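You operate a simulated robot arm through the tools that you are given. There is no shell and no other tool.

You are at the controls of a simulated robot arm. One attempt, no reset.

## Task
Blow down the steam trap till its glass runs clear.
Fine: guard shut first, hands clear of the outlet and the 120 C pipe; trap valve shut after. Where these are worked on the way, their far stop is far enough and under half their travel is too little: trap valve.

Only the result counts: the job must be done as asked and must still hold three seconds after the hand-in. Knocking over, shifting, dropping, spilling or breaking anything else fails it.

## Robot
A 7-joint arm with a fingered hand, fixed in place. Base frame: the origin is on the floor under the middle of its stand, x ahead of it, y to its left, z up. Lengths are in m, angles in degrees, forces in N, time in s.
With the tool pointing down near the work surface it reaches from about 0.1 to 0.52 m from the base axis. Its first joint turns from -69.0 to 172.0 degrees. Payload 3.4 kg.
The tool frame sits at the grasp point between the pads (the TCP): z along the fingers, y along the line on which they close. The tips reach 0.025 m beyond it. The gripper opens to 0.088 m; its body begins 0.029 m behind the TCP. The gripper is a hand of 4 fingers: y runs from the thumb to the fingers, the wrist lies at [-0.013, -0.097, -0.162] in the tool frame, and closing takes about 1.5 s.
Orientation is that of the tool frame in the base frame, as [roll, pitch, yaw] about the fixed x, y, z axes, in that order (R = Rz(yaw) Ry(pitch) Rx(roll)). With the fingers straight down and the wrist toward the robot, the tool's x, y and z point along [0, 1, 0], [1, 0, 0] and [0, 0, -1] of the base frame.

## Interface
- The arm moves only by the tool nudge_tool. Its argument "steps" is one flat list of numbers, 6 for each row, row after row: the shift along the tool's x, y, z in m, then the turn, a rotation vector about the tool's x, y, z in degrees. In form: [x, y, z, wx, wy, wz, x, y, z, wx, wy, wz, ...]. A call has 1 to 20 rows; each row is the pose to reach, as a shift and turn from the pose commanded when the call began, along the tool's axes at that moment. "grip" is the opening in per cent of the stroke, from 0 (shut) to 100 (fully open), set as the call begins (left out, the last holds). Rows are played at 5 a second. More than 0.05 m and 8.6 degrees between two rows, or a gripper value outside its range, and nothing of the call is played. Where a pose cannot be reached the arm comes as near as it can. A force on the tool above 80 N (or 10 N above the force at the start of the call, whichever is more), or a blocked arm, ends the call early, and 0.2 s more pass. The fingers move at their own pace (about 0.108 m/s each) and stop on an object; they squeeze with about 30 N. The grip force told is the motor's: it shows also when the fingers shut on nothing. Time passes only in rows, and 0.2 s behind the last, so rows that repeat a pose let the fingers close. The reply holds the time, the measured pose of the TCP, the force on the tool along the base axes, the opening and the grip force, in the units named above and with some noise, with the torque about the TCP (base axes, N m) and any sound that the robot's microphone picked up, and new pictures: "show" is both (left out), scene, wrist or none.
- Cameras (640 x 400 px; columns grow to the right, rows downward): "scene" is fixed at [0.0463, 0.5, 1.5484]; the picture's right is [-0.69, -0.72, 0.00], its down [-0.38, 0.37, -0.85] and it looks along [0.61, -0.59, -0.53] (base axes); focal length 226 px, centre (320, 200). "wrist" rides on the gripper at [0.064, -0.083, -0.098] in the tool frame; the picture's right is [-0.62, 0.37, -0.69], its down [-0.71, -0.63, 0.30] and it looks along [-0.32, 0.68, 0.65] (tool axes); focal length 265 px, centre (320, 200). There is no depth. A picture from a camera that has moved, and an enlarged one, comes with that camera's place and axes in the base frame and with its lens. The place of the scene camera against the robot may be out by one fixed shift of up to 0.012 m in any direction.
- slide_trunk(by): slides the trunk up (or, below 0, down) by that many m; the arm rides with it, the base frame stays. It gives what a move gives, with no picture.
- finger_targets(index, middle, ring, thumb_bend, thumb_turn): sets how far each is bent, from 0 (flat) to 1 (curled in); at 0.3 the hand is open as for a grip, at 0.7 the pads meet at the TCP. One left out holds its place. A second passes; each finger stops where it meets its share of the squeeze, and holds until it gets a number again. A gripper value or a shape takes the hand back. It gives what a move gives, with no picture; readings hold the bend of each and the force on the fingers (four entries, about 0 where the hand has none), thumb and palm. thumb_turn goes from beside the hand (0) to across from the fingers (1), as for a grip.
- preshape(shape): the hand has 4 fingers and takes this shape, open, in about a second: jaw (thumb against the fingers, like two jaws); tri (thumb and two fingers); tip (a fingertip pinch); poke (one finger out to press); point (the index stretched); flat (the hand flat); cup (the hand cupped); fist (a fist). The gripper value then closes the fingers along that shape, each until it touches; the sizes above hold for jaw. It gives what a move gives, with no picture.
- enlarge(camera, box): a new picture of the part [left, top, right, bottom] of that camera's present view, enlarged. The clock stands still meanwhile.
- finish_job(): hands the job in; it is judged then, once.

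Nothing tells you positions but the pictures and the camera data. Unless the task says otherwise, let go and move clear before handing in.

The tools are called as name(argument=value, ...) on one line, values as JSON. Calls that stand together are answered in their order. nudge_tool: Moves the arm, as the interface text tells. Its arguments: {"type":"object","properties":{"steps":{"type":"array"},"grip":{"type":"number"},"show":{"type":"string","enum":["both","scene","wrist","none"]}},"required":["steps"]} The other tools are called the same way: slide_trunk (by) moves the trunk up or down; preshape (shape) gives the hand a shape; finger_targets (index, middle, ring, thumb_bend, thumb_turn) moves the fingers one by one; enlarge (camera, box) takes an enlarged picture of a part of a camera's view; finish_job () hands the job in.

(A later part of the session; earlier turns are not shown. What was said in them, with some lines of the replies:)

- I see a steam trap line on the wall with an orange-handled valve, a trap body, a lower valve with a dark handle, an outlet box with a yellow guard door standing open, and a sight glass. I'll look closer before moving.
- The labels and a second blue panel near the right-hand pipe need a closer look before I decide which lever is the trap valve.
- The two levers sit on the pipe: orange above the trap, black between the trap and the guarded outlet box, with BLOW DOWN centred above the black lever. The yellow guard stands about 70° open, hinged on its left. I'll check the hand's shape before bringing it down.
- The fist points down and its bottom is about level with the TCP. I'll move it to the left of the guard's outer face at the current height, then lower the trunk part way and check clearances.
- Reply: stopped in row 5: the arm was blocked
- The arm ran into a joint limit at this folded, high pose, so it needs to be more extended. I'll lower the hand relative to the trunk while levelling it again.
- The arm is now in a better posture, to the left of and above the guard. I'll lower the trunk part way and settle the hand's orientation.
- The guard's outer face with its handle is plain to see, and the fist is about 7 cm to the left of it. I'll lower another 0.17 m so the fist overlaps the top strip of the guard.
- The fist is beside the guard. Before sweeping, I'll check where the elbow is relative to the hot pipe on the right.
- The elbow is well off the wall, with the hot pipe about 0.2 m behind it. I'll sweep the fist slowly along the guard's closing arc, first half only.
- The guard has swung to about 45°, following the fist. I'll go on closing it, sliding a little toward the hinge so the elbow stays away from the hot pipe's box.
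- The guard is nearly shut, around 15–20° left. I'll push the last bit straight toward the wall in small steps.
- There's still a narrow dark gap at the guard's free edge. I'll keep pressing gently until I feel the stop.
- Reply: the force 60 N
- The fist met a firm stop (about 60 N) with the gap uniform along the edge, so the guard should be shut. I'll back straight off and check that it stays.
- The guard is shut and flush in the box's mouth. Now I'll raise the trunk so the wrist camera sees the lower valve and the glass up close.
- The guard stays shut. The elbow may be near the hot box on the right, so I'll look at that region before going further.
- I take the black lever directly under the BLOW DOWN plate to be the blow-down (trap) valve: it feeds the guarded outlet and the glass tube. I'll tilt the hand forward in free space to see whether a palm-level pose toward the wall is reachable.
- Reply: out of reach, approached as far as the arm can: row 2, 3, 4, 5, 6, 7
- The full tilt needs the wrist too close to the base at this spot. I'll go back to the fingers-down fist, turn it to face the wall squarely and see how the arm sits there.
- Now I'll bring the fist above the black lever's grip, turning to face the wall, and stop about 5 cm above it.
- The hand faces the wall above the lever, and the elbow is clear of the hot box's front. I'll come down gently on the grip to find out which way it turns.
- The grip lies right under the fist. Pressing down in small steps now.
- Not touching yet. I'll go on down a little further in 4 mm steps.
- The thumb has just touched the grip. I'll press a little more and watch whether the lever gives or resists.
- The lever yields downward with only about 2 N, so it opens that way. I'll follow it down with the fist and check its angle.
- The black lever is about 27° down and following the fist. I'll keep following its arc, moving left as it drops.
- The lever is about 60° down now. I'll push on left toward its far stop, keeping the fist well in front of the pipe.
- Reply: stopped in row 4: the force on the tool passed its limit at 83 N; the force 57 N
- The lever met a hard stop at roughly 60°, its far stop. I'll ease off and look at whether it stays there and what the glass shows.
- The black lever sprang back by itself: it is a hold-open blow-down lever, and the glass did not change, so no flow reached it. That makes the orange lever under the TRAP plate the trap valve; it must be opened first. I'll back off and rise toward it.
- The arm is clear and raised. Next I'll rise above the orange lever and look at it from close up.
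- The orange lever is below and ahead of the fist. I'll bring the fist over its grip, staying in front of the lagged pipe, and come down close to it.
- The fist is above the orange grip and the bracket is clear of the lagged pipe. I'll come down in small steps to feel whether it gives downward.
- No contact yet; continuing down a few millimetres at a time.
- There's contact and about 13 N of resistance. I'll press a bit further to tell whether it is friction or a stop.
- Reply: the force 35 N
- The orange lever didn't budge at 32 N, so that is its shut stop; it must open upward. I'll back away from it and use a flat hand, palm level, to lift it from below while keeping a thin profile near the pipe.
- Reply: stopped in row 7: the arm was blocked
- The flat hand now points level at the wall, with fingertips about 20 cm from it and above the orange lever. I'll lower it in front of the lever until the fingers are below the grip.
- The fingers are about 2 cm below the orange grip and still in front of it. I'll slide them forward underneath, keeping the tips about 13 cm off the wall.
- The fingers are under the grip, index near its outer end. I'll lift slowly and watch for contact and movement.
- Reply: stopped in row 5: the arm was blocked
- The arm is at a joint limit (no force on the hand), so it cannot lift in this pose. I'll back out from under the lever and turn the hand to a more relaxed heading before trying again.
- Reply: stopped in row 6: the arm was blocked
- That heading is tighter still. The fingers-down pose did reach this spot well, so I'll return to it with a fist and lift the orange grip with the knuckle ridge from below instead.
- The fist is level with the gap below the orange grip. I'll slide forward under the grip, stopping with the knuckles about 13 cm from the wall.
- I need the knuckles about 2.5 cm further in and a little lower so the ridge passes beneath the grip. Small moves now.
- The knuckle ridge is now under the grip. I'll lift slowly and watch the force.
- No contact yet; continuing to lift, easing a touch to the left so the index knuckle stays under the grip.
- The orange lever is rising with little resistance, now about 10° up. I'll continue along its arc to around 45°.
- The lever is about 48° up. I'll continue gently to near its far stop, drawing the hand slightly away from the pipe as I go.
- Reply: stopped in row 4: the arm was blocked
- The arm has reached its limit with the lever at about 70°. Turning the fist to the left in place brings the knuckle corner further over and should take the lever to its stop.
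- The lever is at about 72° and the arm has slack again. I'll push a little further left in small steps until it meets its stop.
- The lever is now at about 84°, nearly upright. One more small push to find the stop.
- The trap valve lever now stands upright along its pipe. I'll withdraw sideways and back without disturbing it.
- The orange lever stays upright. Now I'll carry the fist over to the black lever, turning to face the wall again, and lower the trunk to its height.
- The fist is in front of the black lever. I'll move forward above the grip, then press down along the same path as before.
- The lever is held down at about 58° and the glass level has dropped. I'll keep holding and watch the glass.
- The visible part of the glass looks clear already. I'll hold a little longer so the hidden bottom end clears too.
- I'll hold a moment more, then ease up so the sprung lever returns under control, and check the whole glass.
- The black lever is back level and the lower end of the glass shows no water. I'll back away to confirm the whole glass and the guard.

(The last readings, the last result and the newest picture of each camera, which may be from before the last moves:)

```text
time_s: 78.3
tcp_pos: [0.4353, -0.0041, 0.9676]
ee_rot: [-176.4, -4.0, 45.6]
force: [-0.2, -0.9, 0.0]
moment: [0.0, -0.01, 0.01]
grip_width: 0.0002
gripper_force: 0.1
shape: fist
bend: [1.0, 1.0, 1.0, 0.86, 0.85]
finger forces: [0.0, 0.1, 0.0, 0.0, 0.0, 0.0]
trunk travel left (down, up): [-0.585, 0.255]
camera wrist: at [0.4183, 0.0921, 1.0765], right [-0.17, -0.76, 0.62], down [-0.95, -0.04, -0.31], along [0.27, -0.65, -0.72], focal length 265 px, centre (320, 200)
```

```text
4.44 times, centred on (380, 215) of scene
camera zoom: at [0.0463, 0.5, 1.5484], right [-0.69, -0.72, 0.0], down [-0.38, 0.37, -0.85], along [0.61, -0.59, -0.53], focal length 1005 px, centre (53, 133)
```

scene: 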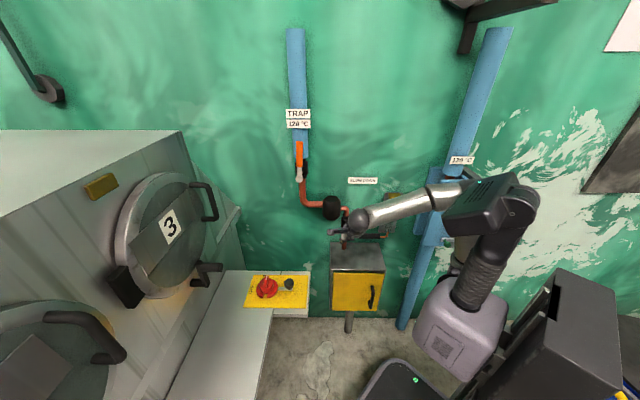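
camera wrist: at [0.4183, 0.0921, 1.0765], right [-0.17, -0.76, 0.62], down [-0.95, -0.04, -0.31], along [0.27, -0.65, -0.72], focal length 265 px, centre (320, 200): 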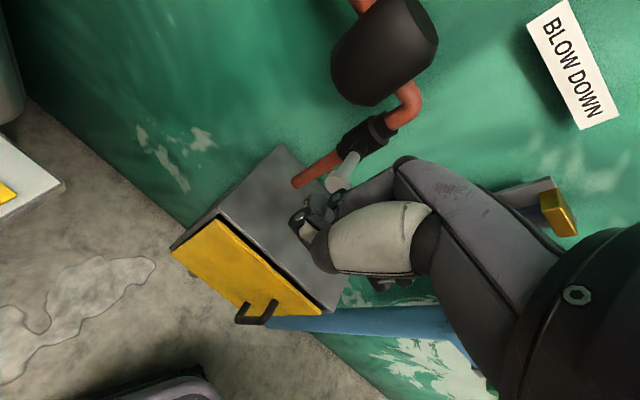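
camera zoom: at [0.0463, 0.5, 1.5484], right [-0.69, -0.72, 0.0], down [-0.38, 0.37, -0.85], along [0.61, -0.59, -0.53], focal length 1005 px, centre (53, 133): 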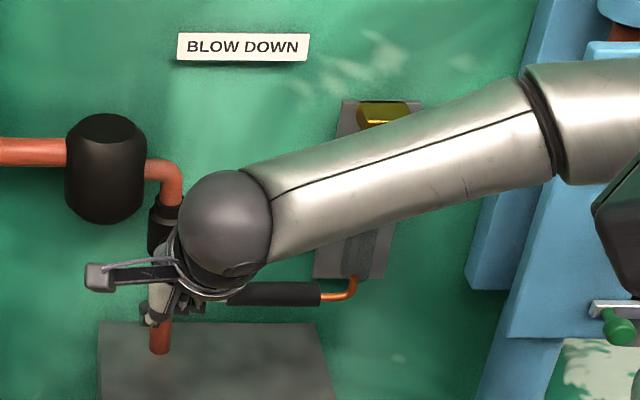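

The glass is empty and clear from top to bottom and the guard is shut. Now to shut the trap valve: I'll raise the trunk, open the hand flat and turn it level so the fingers can pass the upright orange lever on its left side and sweep it back down.

slide_trunk(by=0.16)

preshape(shape="flat")

nudge_tool(steps=[0.018, -0.0063, -0.0061, -5.3, 2.2, -5.2, 0.0363, -0.0126, -0.0122, -10.7, 4.3, -10.4, 0.0545, -0.0189, -0.0183, -16, 6.5, -15.6, 0.0726, -0.0252, -0.0244, -21.4, 8.7, -20.9, 0.0908, -0.0315, -0.0305, -26.7, 10.8, -26.1, 0.1089, -0.0378, -0.0366, -32, 13, -31.3, 0.127, -0.0441, -0.0427, -37.4, 15.1, -36.5, 0.1452, -0.0504, -0.0488, -42.7, 17.3, -41.7, 0.1452, -0.0504, -0.0488, -42.7, 17.3, -41.7], show="both")

```text
time_s: 80.1
tcp_pos: [0.4339, -0.0033, 1.1285]
ee_rot: [-176.6, -3.7, 45.7]
force: [-0.7, 0.3, -0.8]
moment: [0.01, -0.03, 0.02]
grip_width: 0.0
gripper_force: 0.2
shape: fist
bend: [1.0, 1.0, 1.0, 0.86, 0.85]
finger forces: [0.1, 0.0, 0.0, 0.1, 0.1, 0.0]
trunk travel left (down, up): [-0.745, 0.095]
```

```text
time_s: 81.0
tcp_pos: [0.4348, -0.0019, 1.1277]
ee_rot: [-176.5, -3.8, 45.5]
force: [-0.5, -0.5, -0.1]
moment: [0.04, 0.01, 0.0]
grip_width: 0.0807
gripper_force: 0.0
shape: flat
bend: [0.0, 0.0, 0.0, 0.4, 0.0]
finger forces: [0.0, 0.1, 0.1, 0.0, 0.0, 0.0]
trunk travel left (down, up): [-0.745, 0.095]
```

```text
time_s: 82.1
tcp_pos: [0.4767, 0.0526, 1.1836]
ee_rot: [160.4, -15.5, 67.2]
force: [-0.9, -1.3, -0.9]
moment: [0.03, 0.01, -0.03]
grip_width: 0.0806
gripper_force: 0.1
shape: flat
bend: [0.0, 0.0, 0.0, 0.4, 0.0]
finger forces: [0.0, 0.0, 0.0, 0.0, 0.0, 0.0]
trunk travel left (down, up): [-0.745, 0.095]
stopped in row 5: the arm was blocked; the commanded pose is now the measured one
camera wrist: at [0.391, 0.1378, 1.2635], right [-0.21, -0.79, 0.58], down [-0.67, -0.32, -0.67], along [0.71, -0.53, -0.46], focal length 265 px, centre (320, 200)
```

scene: 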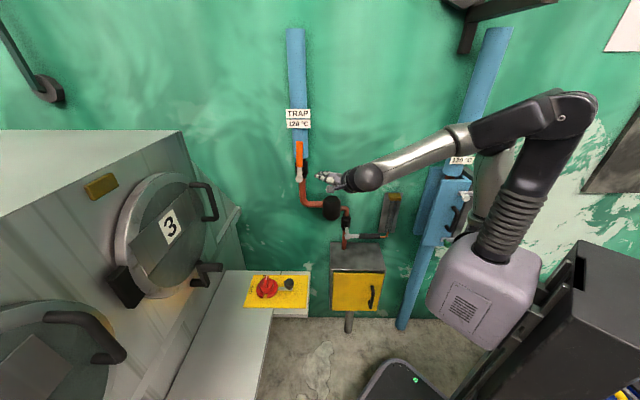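
wrist: 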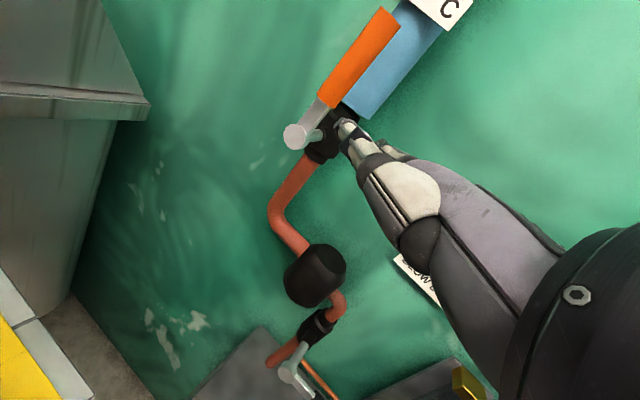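

The level pose is again limited, so I'll instead hook the upright lever from above with fingers hanging down on its left side, which reaches further. First I'll raise the trunk and return the hand to fingers-down, turned to the left, well clear in front.

slide_trunk(by=0.09)

finger_targets(index=0.2, middle=0.2, ring=0.2, thumb_bend=0.1, thumb_turn=0.0)

nudge_tool(steps=[0.0113, 0.0012, 0.0038, 3.9, -1.6, -5.8, 0.0226, 0.0023, 0.0075, 7.8, -3.1, -11.6, 0.0339, 0.0035, 0.0113, 11.7, -4.7, -17.5, 0.0452, 0.0047, 0.015, 15.6, -6.3, -23.3, 0.0565, 0.0058, 0.0188, 19.5, -7.8, -29.1, 0.0678, 0.007, 0.0225, 23.4, -9.4, -34.9, 0.0678, 0.007, 0.0225, 23.4, -9.4, -34.9], show="both")

enlarge(camera="scene", box=[270, 90, 430, 210])

```text
time_s: 83.4
tcp_pos: [0.4768, 0.0536, 1.2753]
ee_rot: [160.3, -15.6, 67.3]
force: [-0.1, -1.3, 0.5]
moment: [0.01, 0.02, 0.01]
grip_width: 0.0806
gripper_force: 0.1
shape: flat
bend: [0.0, 0.0, 0.0, 0.4, 0.0]
finger forces: [0.0, 0.0, 0.0, 0.0, 0.0, 0.0]
trunk travel left (down, up): [-0.835, 0.005]
```

```text
time_s: 84.4
tcp_pos: [0.477, 0.0519, 1.2749]
ee_rot: [160.4, -15.6, 67.3]
force: [-1.0, -0.1, 0.2]
moment: [0.03, -0.01, 0.0]
grip_width: 0.1315
gripper_force: 0.0
shape: fingers
bend: [0.2, 0.2, 0.2, 0.1, 0.0]
finger forces: [0.0, 0.0, 0.0, 0.0, 0.0, 0.0]
trunk travel left (down, up): [-0.835, 0.005]
```

```text
time_s: 86.0
tcp_pos: [0.517, 0.1115, 1.2745]
ee_rot: [179.9, 0.2, 100.1]
force: [0.2, -0.2, -0.1]
moment: [-0.01, 0.0, -0.01]
grip_width: 0.1317
gripper_force: 0.0
shape: fingers
bend: [0.2, 0.2, 0.2, 0.1, 0.0]
finger forces: [0.0, 0.0, 0.0, 0.0, 0.0, 0.0]
trunk travel left (down, up): [-0.835, 0.005]
camera wrist: at [0.4225, 0.1617, 1.3725], right [0.47, -0.54, 0.7], down [-0.49, -0.81, -0.3], along [0.73, -0.2, -0.65], focal length 265 px, centre (320, 200)
```

scene: 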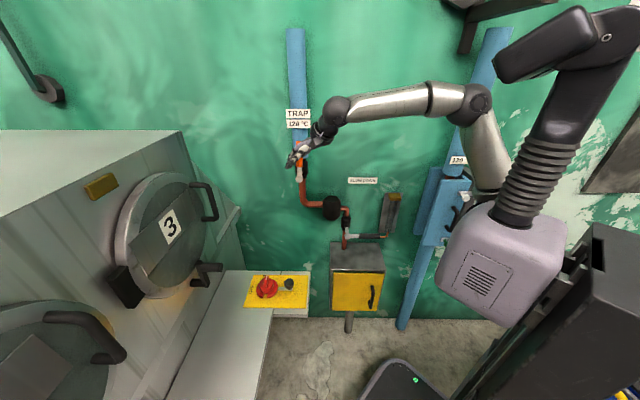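
wrist: 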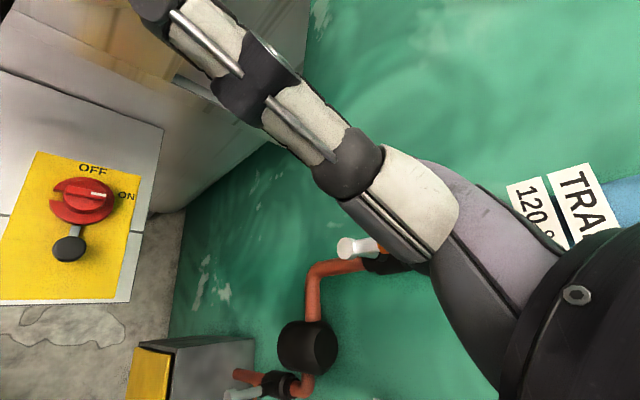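

```text
3.33 times, centred on (350, 150) of scene
camera zoom: at [0.0463, 0.5, 1.5484], right [-0.69, -0.72, 0.0], down [-0.38, 0.37, -0.85], along [0.61, -0.59, -0.53], focal length 754 px, centre (220, 367)
```

zoom: 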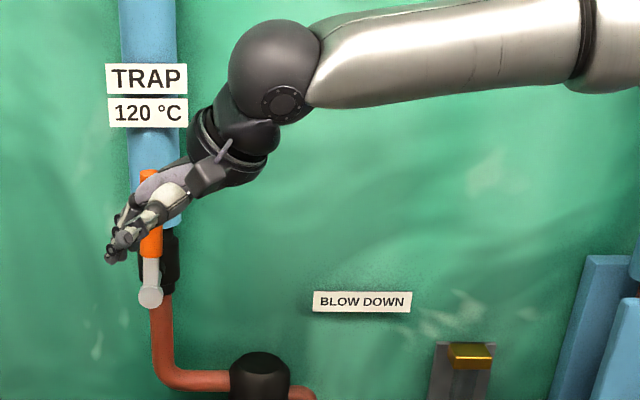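

The pose is reached exactly. Fingers hang down-left, in front of the lever. I'll shift left and up slightly, then move halfway in toward the wall and check the clearance.

nudge_tool(steps=[0.0119, 0.0164, -0.008, 0, 0, 0, 0.0238, 0.0328, -0.0155, 0, 0, 0, 0.0, 0.0503, -0.0155, 0, 0, 0, -0.02, 0.0646, -0.0155, 0, 0, 0, -0.02, 0.0646, -0.0155, 0, 0, 0], show="both")

enlarge(camera="scene", box=[270, 110, 350, 190])

```text
time_s: 87.2
tcp_pos: [0.5813, 0.1035, 1.292]
ee_rot: [179.9, 0.1, 100.2]
force: [-0.4, 0.0, -0.9]
moment: [0.02, -0.01, 0.01]
grip_width: 0.1317
gripper_force: 0.0
shape: fingers
bend: [0.2, 0.2, 0.2, 0.1, 0.0]
finger forces: [0.0, 0.0, 0.1, 0.1, 0.0, 0.1]
trunk travel left (down, up): [-0.835, 0.005]
camera wrist: at [0.487, 0.1537, 1.3898], right [0.47, -0.54, 0.7], down [-0.49, -0.81, -0.3], along [0.73, -0.2, -0.65], focal length 265 px, centre (320, 200)
```

scene: 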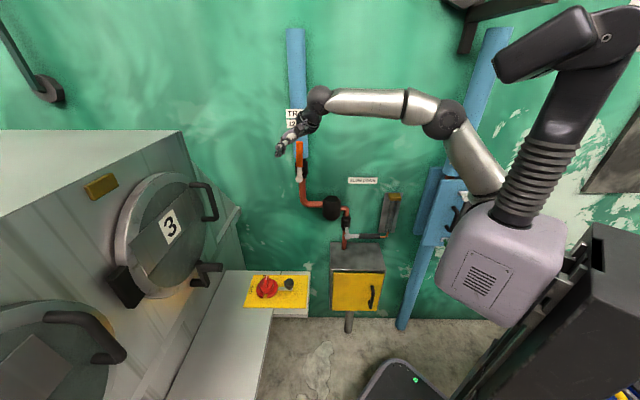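
wrist: 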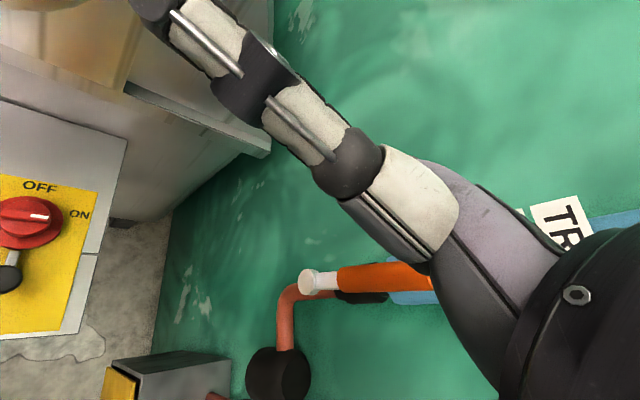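

```text
5.00 times, centred on (310, 150) of scene
camera zoom: at [0.0463, 0.5, 1.5484], right [-0.69, -0.72, 0.0], down [-0.38, 0.37, -0.85], along [0.61, -0.59, -0.53], focal length 1130 px, centre (370, 450)
```

zoom: 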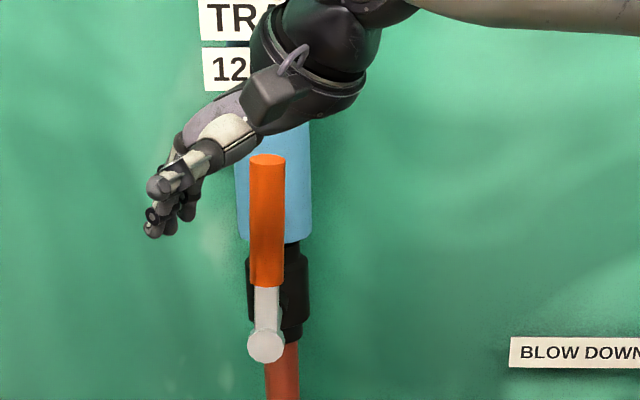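

The fingers are to the left of the lever, with about 3 cm of overlap below its top. I'll move in the last 4 cm toward the wall, still left of the lever.

nudge_tool(steps=[-0.017, 0.0124, 0, 0, 0, 0, -0.034, 0.0247, 0, 0, 0, 0, -0.034, 0.0247, 0, 0, 0, 0], show="both")

enlarge(camera="scene", box=[270, 110, 350, 190])

```text
time_s: 88.0
tcp_pos: [0.6123, 0.0744, 1.2899]
ee_rot: [179.8, 0.1, 100.0]
force: [0.3, 0.3, 0.1]
moment: [0.01, -0.02, -0.02]
grip_width: 0.1316
gripper_force: 0.1
shape: fingers
bend: [0.2, 0.2, 0.2, 0.1, 0.0]
finger forces: [0.0, 0.0, 0.0, 0.0, 0.0, 0.0]
trunk travel left (down, up): [-0.835, 0.005]
camera wrist: at [0.5184, 0.1244, 1.3878], right [0.47, -0.54, 0.7], down [-0.49, -0.81, -0.3], along [0.73, -0.2, -0.65], focal length 265 px, centre (320, 200)
```

scene: 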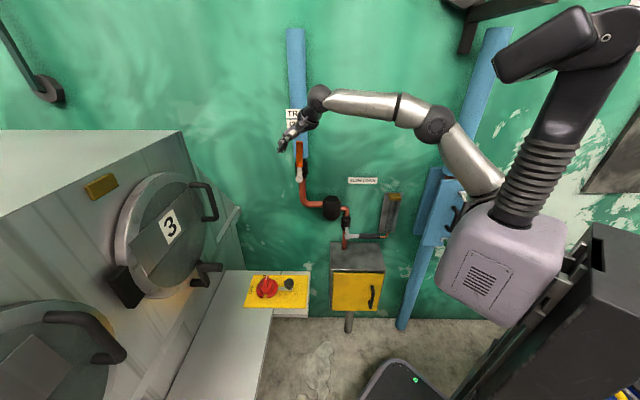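
wrist: 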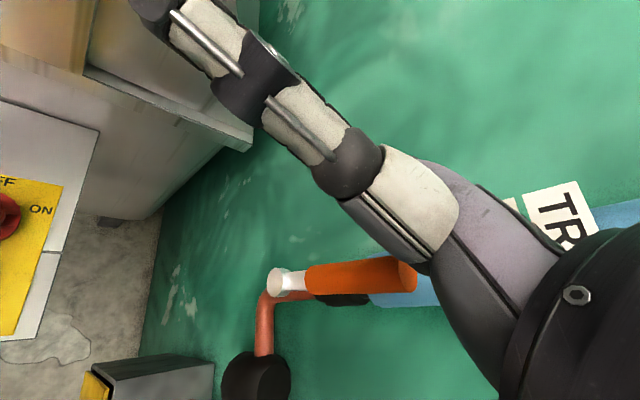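

```text
5.00 times, centred on (310, 150) of scene
camera zoom: at [0.0463, 0.5, 1.5484], right [-0.69, -0.72, 0.0], down [-0.38, 0.37, -0.85], along [0.61, -0.59, -0.53], focal length 1130 px, centre (370, 450)
```

zoom: 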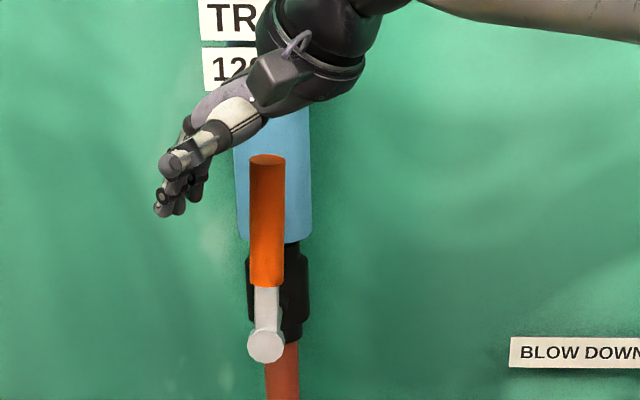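

The fingers are now left of the lever at its depth. I'll pull to the right slowly until they bear on the lever and start it down.

nudge_tool(steps=[-0.0094, -0.013, 0.0015, 0, 0, 0, -0.0188, -0.0259, 0.003, 0, 0, 0, -0.027, -0.0372, 0.0015, 0, 0, 0, -0.0352, -0.0486, 0, 0, 0, 0], show="both")

enlarge(camera="scene", box=[270, 110, 350, 190])

```text
time_s: 89.0
tcp_pos: [0.5707, 0.0317, 1.2886]
ee_rot: [179.9, 0.2, 100.2]
force: [0.3, 3.3, -1.3]
moment: [0.07, 0.09, 0.19]
grip_width: 0.1315
gripper_force: 1.3
shape: fingers
bend: [0.2, 0.2, 0.2, 0.1, 0.0]
finger forces: [0.0, 0.0, 2.4, 0.1, 0.0, 0.1]
trunk travel left (down, up): [-0.835, 0.005]
camera wrist: at [0.4767, 0.0821, 1.3871], right [0.47, -0.54, 0.7], down [-0.49, -0.81, -0.3], along [0.73, -0.2, -0.65], focal length 265 px, centre (320, 200)
```

scene: 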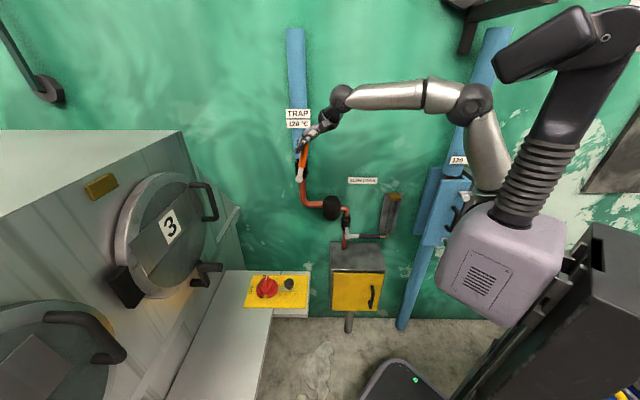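
wrist: 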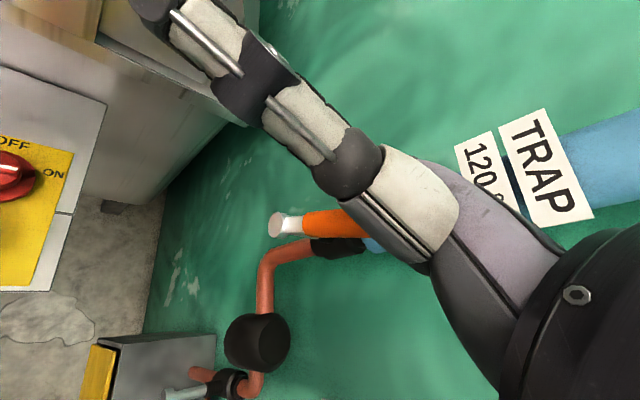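

```text
5.00 times, centred on (310, 150) of scene
camera zoom: at [0.0463, 0.5, 1.5484], right [-0.69, -0.72, 0.0], down [-0.38, 0.37, -0.85], along [0.61, -0.59, -0.53], focal length 1130 px, centre (370, 450)
```

zoom: 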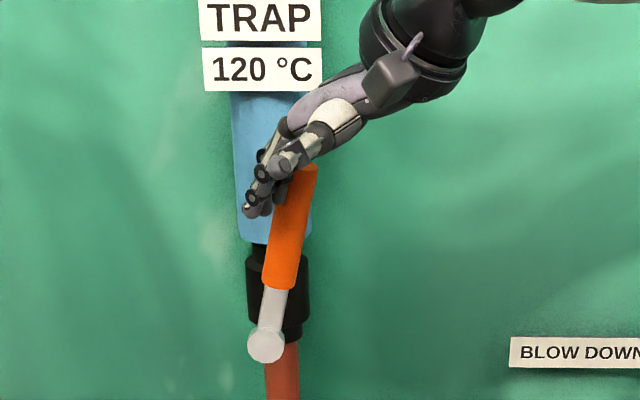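

The lever is following, at about 80°. I'll keep pulling right and then begin moving down along its arc.

nudge_tool(steps=[-0.0082, -0.0113, 0.003, 0, 0, 0, -0.0162, -0.0223, 0.006, 0, 0, 0, -0.0235, -0.0324, 0.012, 0, 0, 0, -0.0311, -0.0429, 0.0175, 0, 0, 0], show="both")

enlarge(camera="scene", box=[270, 110, 350, 190])

```text
time_s: 90.0
tcp_pos: [0.5342, -0.0045, 1.2734]
ee_rot: [179.8, 0.1, 100.2]
force: [1.2, 4.0, -0.3]
moment: [0.06, -0.01, 0.26]
grip_width: 0.132
gripper_force: 2.0
shape: fingers
bend: [0.2, 0.2, 0.19, 0.1, 0.0]
finger forces: [0.0, 0.0, 3.0, 0.0, 0.0, 0.1]
trunk travel left (down, up): [-0.835, 0.005]
camera wrist: at [0.4402, 0.0452, 1.3704], right [0.47, -0.54, 0.7], down [-0.49, -0.81, -0.3], along [0.73, -0.2, -0.65], focal length 265 px, centre (320, 200)
```

scene: 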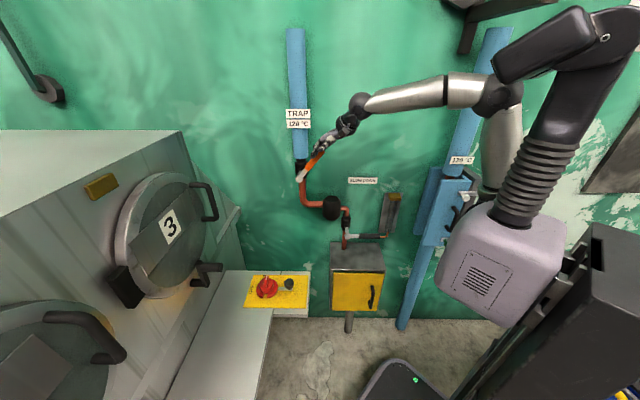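
wrist: 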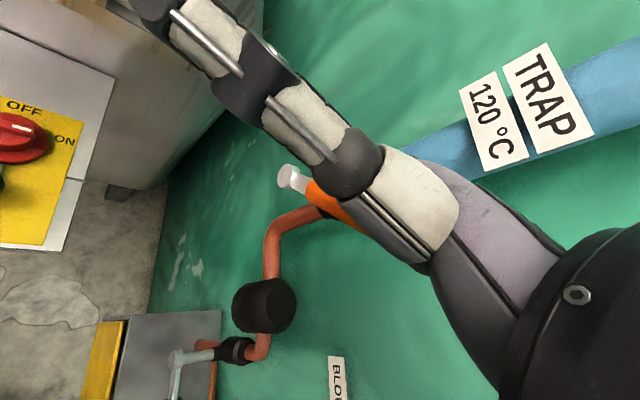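

```text
5.00 times, centred on (310, 150) of scene
camera zoom: at [0.0463, 0.5, 1.5484], right [-0.69, -0.72, 0.0], down [-0.38, 0.37, -0.85], along [0.61, -0.59, -0.53], focal length 1130 px, centre (370, 450)
```

zoom: 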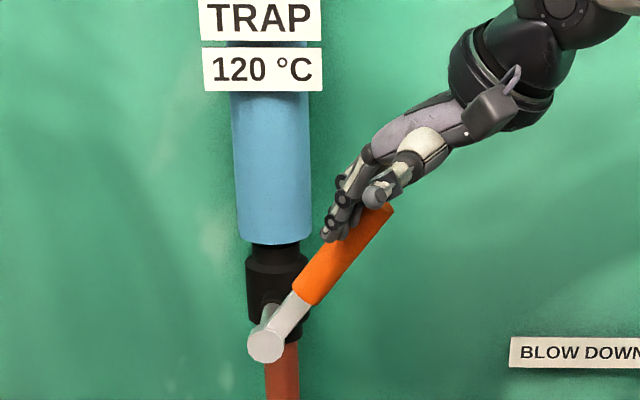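

The lever is at about 53°. I'll continue along the arc, now mostly downward.

nudge_tool(steps=[-0.0065, -0.0089, 0.009, 0, 0, 0, -0.0126, -0.0173, 0.018, 0, 0, 0, -0.0176, -0.0243, 0.03, 0, 0, 0, -0.0217, -0.0299, 0.041, 0, 0, 0, -0.0253, -0.0348, 0.054, 0, 0, 0], show="both")

enlarge(camera="scene", box=[280, 130, 380, 210])

```text
time_s: 91.2
tcp_pos: [0.505, -0.0373, 1.2173]
ee_rot: [-179.9, 0.3, 100.1]
force: [-1.8, 3.2, 1.6]
moment: [0.05, -0.06, 0.19]
grip_width: 0.1317
gripper_force: 1.7
shape: fingers
bend: [0.2, 0.2, 0.2, 0.1, 0.0]
finger forces: [0.0, 0.1, 2.6, 0.0, 0.0, 0.1]
trunk travel left (down, up): [-0.835, 0.005]
camera wrist: at [0.4104, 0.0131, 1.3158], right [0.47, -0.54, 0.7], down [-0.5, -0.82, -0.3], along [0.73, -0.2, -0.65], focal length 265 px, centre (320, 200)
```

scene: 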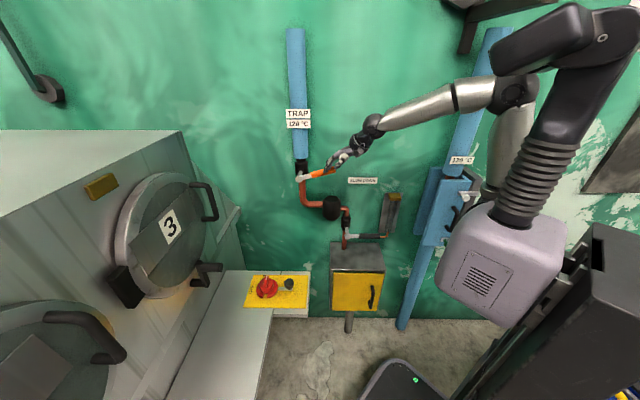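
wrist: 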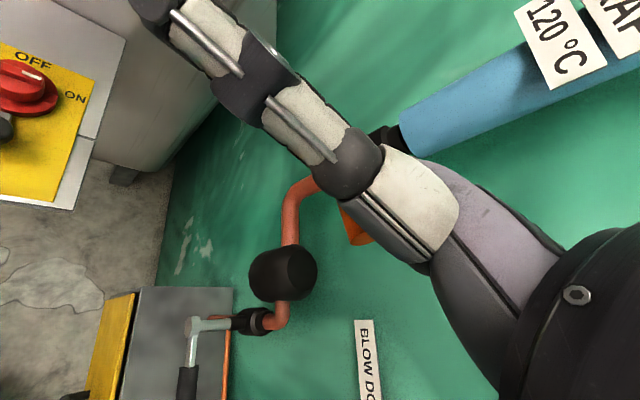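

```text
5.00 times, centred on (330, 170) of scene
camera zoom: at [0.0463, 0.5, 1.5484], right [-0.69, -0.72, 0.0], down [-0.38, 0.37, -0.85], along [0.61, -0.59, -0.53], focal length 1130 px, centre (270, 350)
```

zoom: 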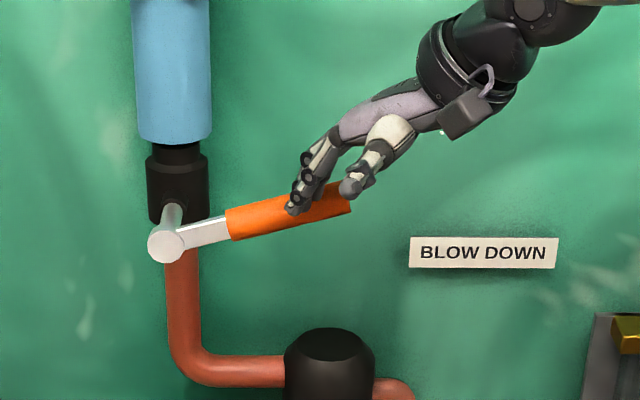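

The lever is down to about 14°. I'll press the rest of the way down to its shut stop.

nudge_tool(steps=[-0.001, -0.0015, 0.009, 0, 0, 0, -0.002, -0.003, 0.018, 0, 0, 0, -0.002, -0.003, 0.026, 0, 0, 0, -0.002, -0.003, 0.032, 0, 0, 0, -0.002, -0.003, 0.038, 0, 0, 0], show="none")

enlarge(camera="scene", box=[280, 130, 380, 210])

```text
time_s: 92.4
tcp_pos: [0.5006, -0.0413, 1.1854]
ee_rot: [179.4, 0.4, 100.1]
force: [-6.6, 0.3, 11.7]
moment: [-0.19, -0.78, -0.09]
grip_width: 0.1317
gripper_force: 6.8
shape: fingers
bend: [0.2, 0.2, 0.22, 0.1, 0.0]
finger forces: [0.1, 0.0, 13.7, 0.0, 0.0, 0.0]
trunk travel left (down, up): [-0.835, 0.005]
```

```text
5.00 times, centred on (330, 170) of scene
camera zoom: at [0.0463, 0.5, 1.5484], right [-0.69, -0.72, 0.0], down [-0.38, 0.37, -0.85], along [0.61, -0.59, -0.53], focal length 1130 px, centre (270, 350)
```

zoom: 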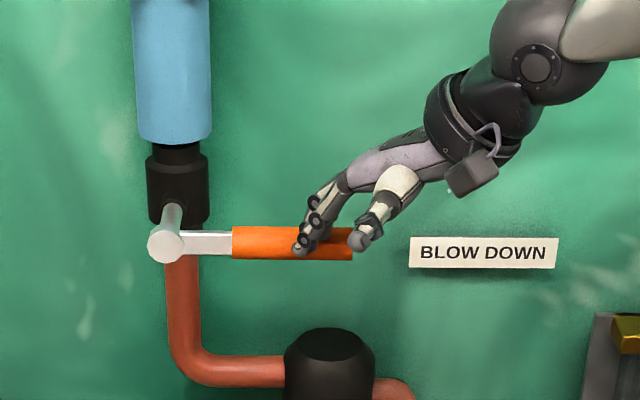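

The orange lever is level again and bearing firmly on its shut stop. I'll lift off and retreat from the wall, then check everything.

nudge_tool(steps=[0, 0, -0.02, 0, 0, 0, 0, 0, -0.045, 0, 0, 0, 0, 0, -0.07, 0, 0, 0, 0.03, -0.022, -0.08, 0, 0, 0, 0.06, -0.044, -0.08, 0, 0, 0, 0.09, -0.066, -0.08, 0, 0, 0, 0.1, -0.1, -0.08, 0, 0, 0], show="both")

enlarge(camera="scene", box=[280, 140, 440, 260])

enlarge(camera="scene", box=[310, 220, 430, 350])

```text
time_s: 94.0
tcp_pos: [0.3869, 0.0447, 1.2609]
ee_rot: [179.7, -0.1, 100.0]
force: [-0.5, -0.7, 0.3]
moment: [0.02, -0.01, 0.0]
grip_width: 0.1318
gripper_force: 0.1
shape: fingers
bend: [0.2, 0.2, 0.2, 0.1, 0.0]
finger forces: [0.0, 0.0, 0.0, 0.0, 0.0, 0.0]
trunk travel left (down, up): [-0.835, 0.005]
camera wrist: at [0.291, 0.0936, 1.3597], right [0.47, -0.55, 0.69], down [-0.5, -0.81, -0.31], along [0.73, -0.2, -0.65], focal length 265 px, centre (320, 200)
```

scene: 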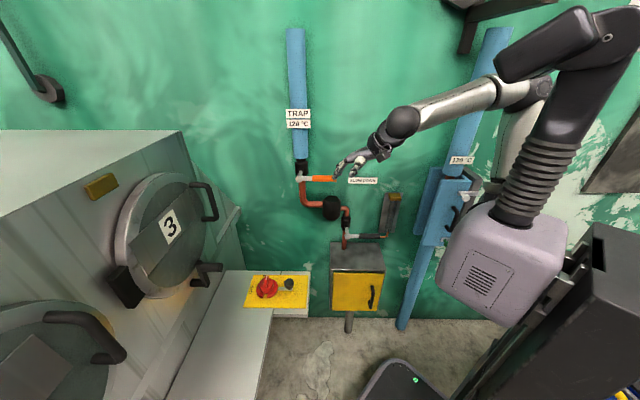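
wrist: 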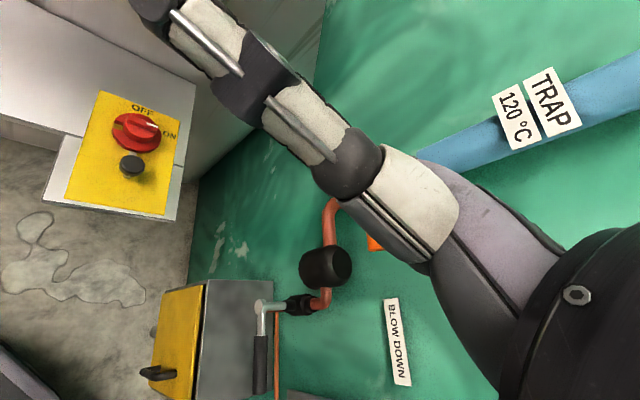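

```text
3.33 times, centred on (360, 200) of scene
camera zoom: at [0.0463, 0.5, 1.5484], right [-0.69, -0.72, 0.0], down [-0.38, 0.37, -0.85], along [0.61, -0.59, -0.53], focal length 754 px, centre (187, 200)
```

zoom: 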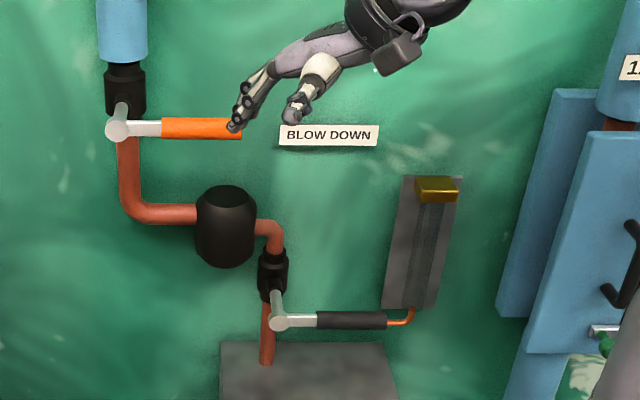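

```text
3.08 times, centred on (370, 285) of scene
camera zoom: at [0.0463, 0.5, 1.5484], right [-0.69, -0.72, 0.0], down [-0.38, 0.37, -0.85], along [0.61, -0.59, -0.53], focal length 696 px, centre (166, -62)
```

zoom: 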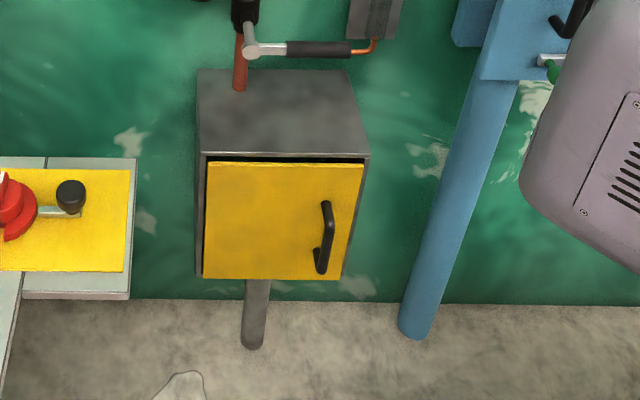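

enlarge(camera="scene", box=[280, 140, 380, 220])

```text
5.00 times, centred on (330, 180) of scene
camera zoom: at [0.0463, 0.5, 1.5484], right [-0.69, -0.72, 0.0], down [-0.38, 0.37, -0.85], along [0.61, -0.59, -0.53], focal length 1130 px, centre (270, 300)
```

zoom: 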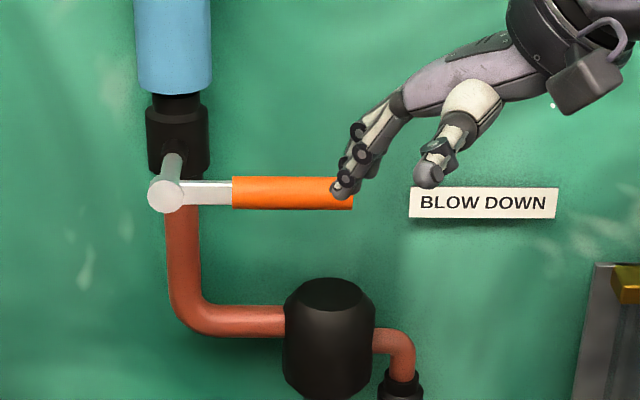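

Everything looks right: the glass is clear, the orange trap valve lever is exactly where it started (shut), and the black lever is back level. The guard is shut and the hand is well clear, so I'm handing in.

finish_job()

```text
The job is handed in.
```

The steam trap is blown down: its glass ran clear and showed no water in the last pictures. I've handed the job in; no verdict came back.

- **Guard:** I pushed the yellow guard shut before touching either lever, and it was still shut at the end.
- **Trap valve:** I took the orange lever under the TRAP plate to be the trap valve. I swung it up until it stood along its pipe, about 90°, but did not feel a hard far stop. Afterwards I pressed it back down onto its shut stop, where it started.
- **Blow-down lever:** The black lever under the BLOW DOWN plate springs back when let go. With the trap valve open, I held it about 60° down for roughly five seconds, until the glass cleared.
- **An earlier try:** I first pressed the black lever with the trap valve still shut. The glass did not change, and the lever sprang back.
- **Clear of hot parts:** I saw and felt no contact with the outlet or the 120 °C pipes. The knuckles came within a few centimetres of the lagged TRAP pipe while I was opening the trap valve. The hand was well clear of the wall when I handed in.
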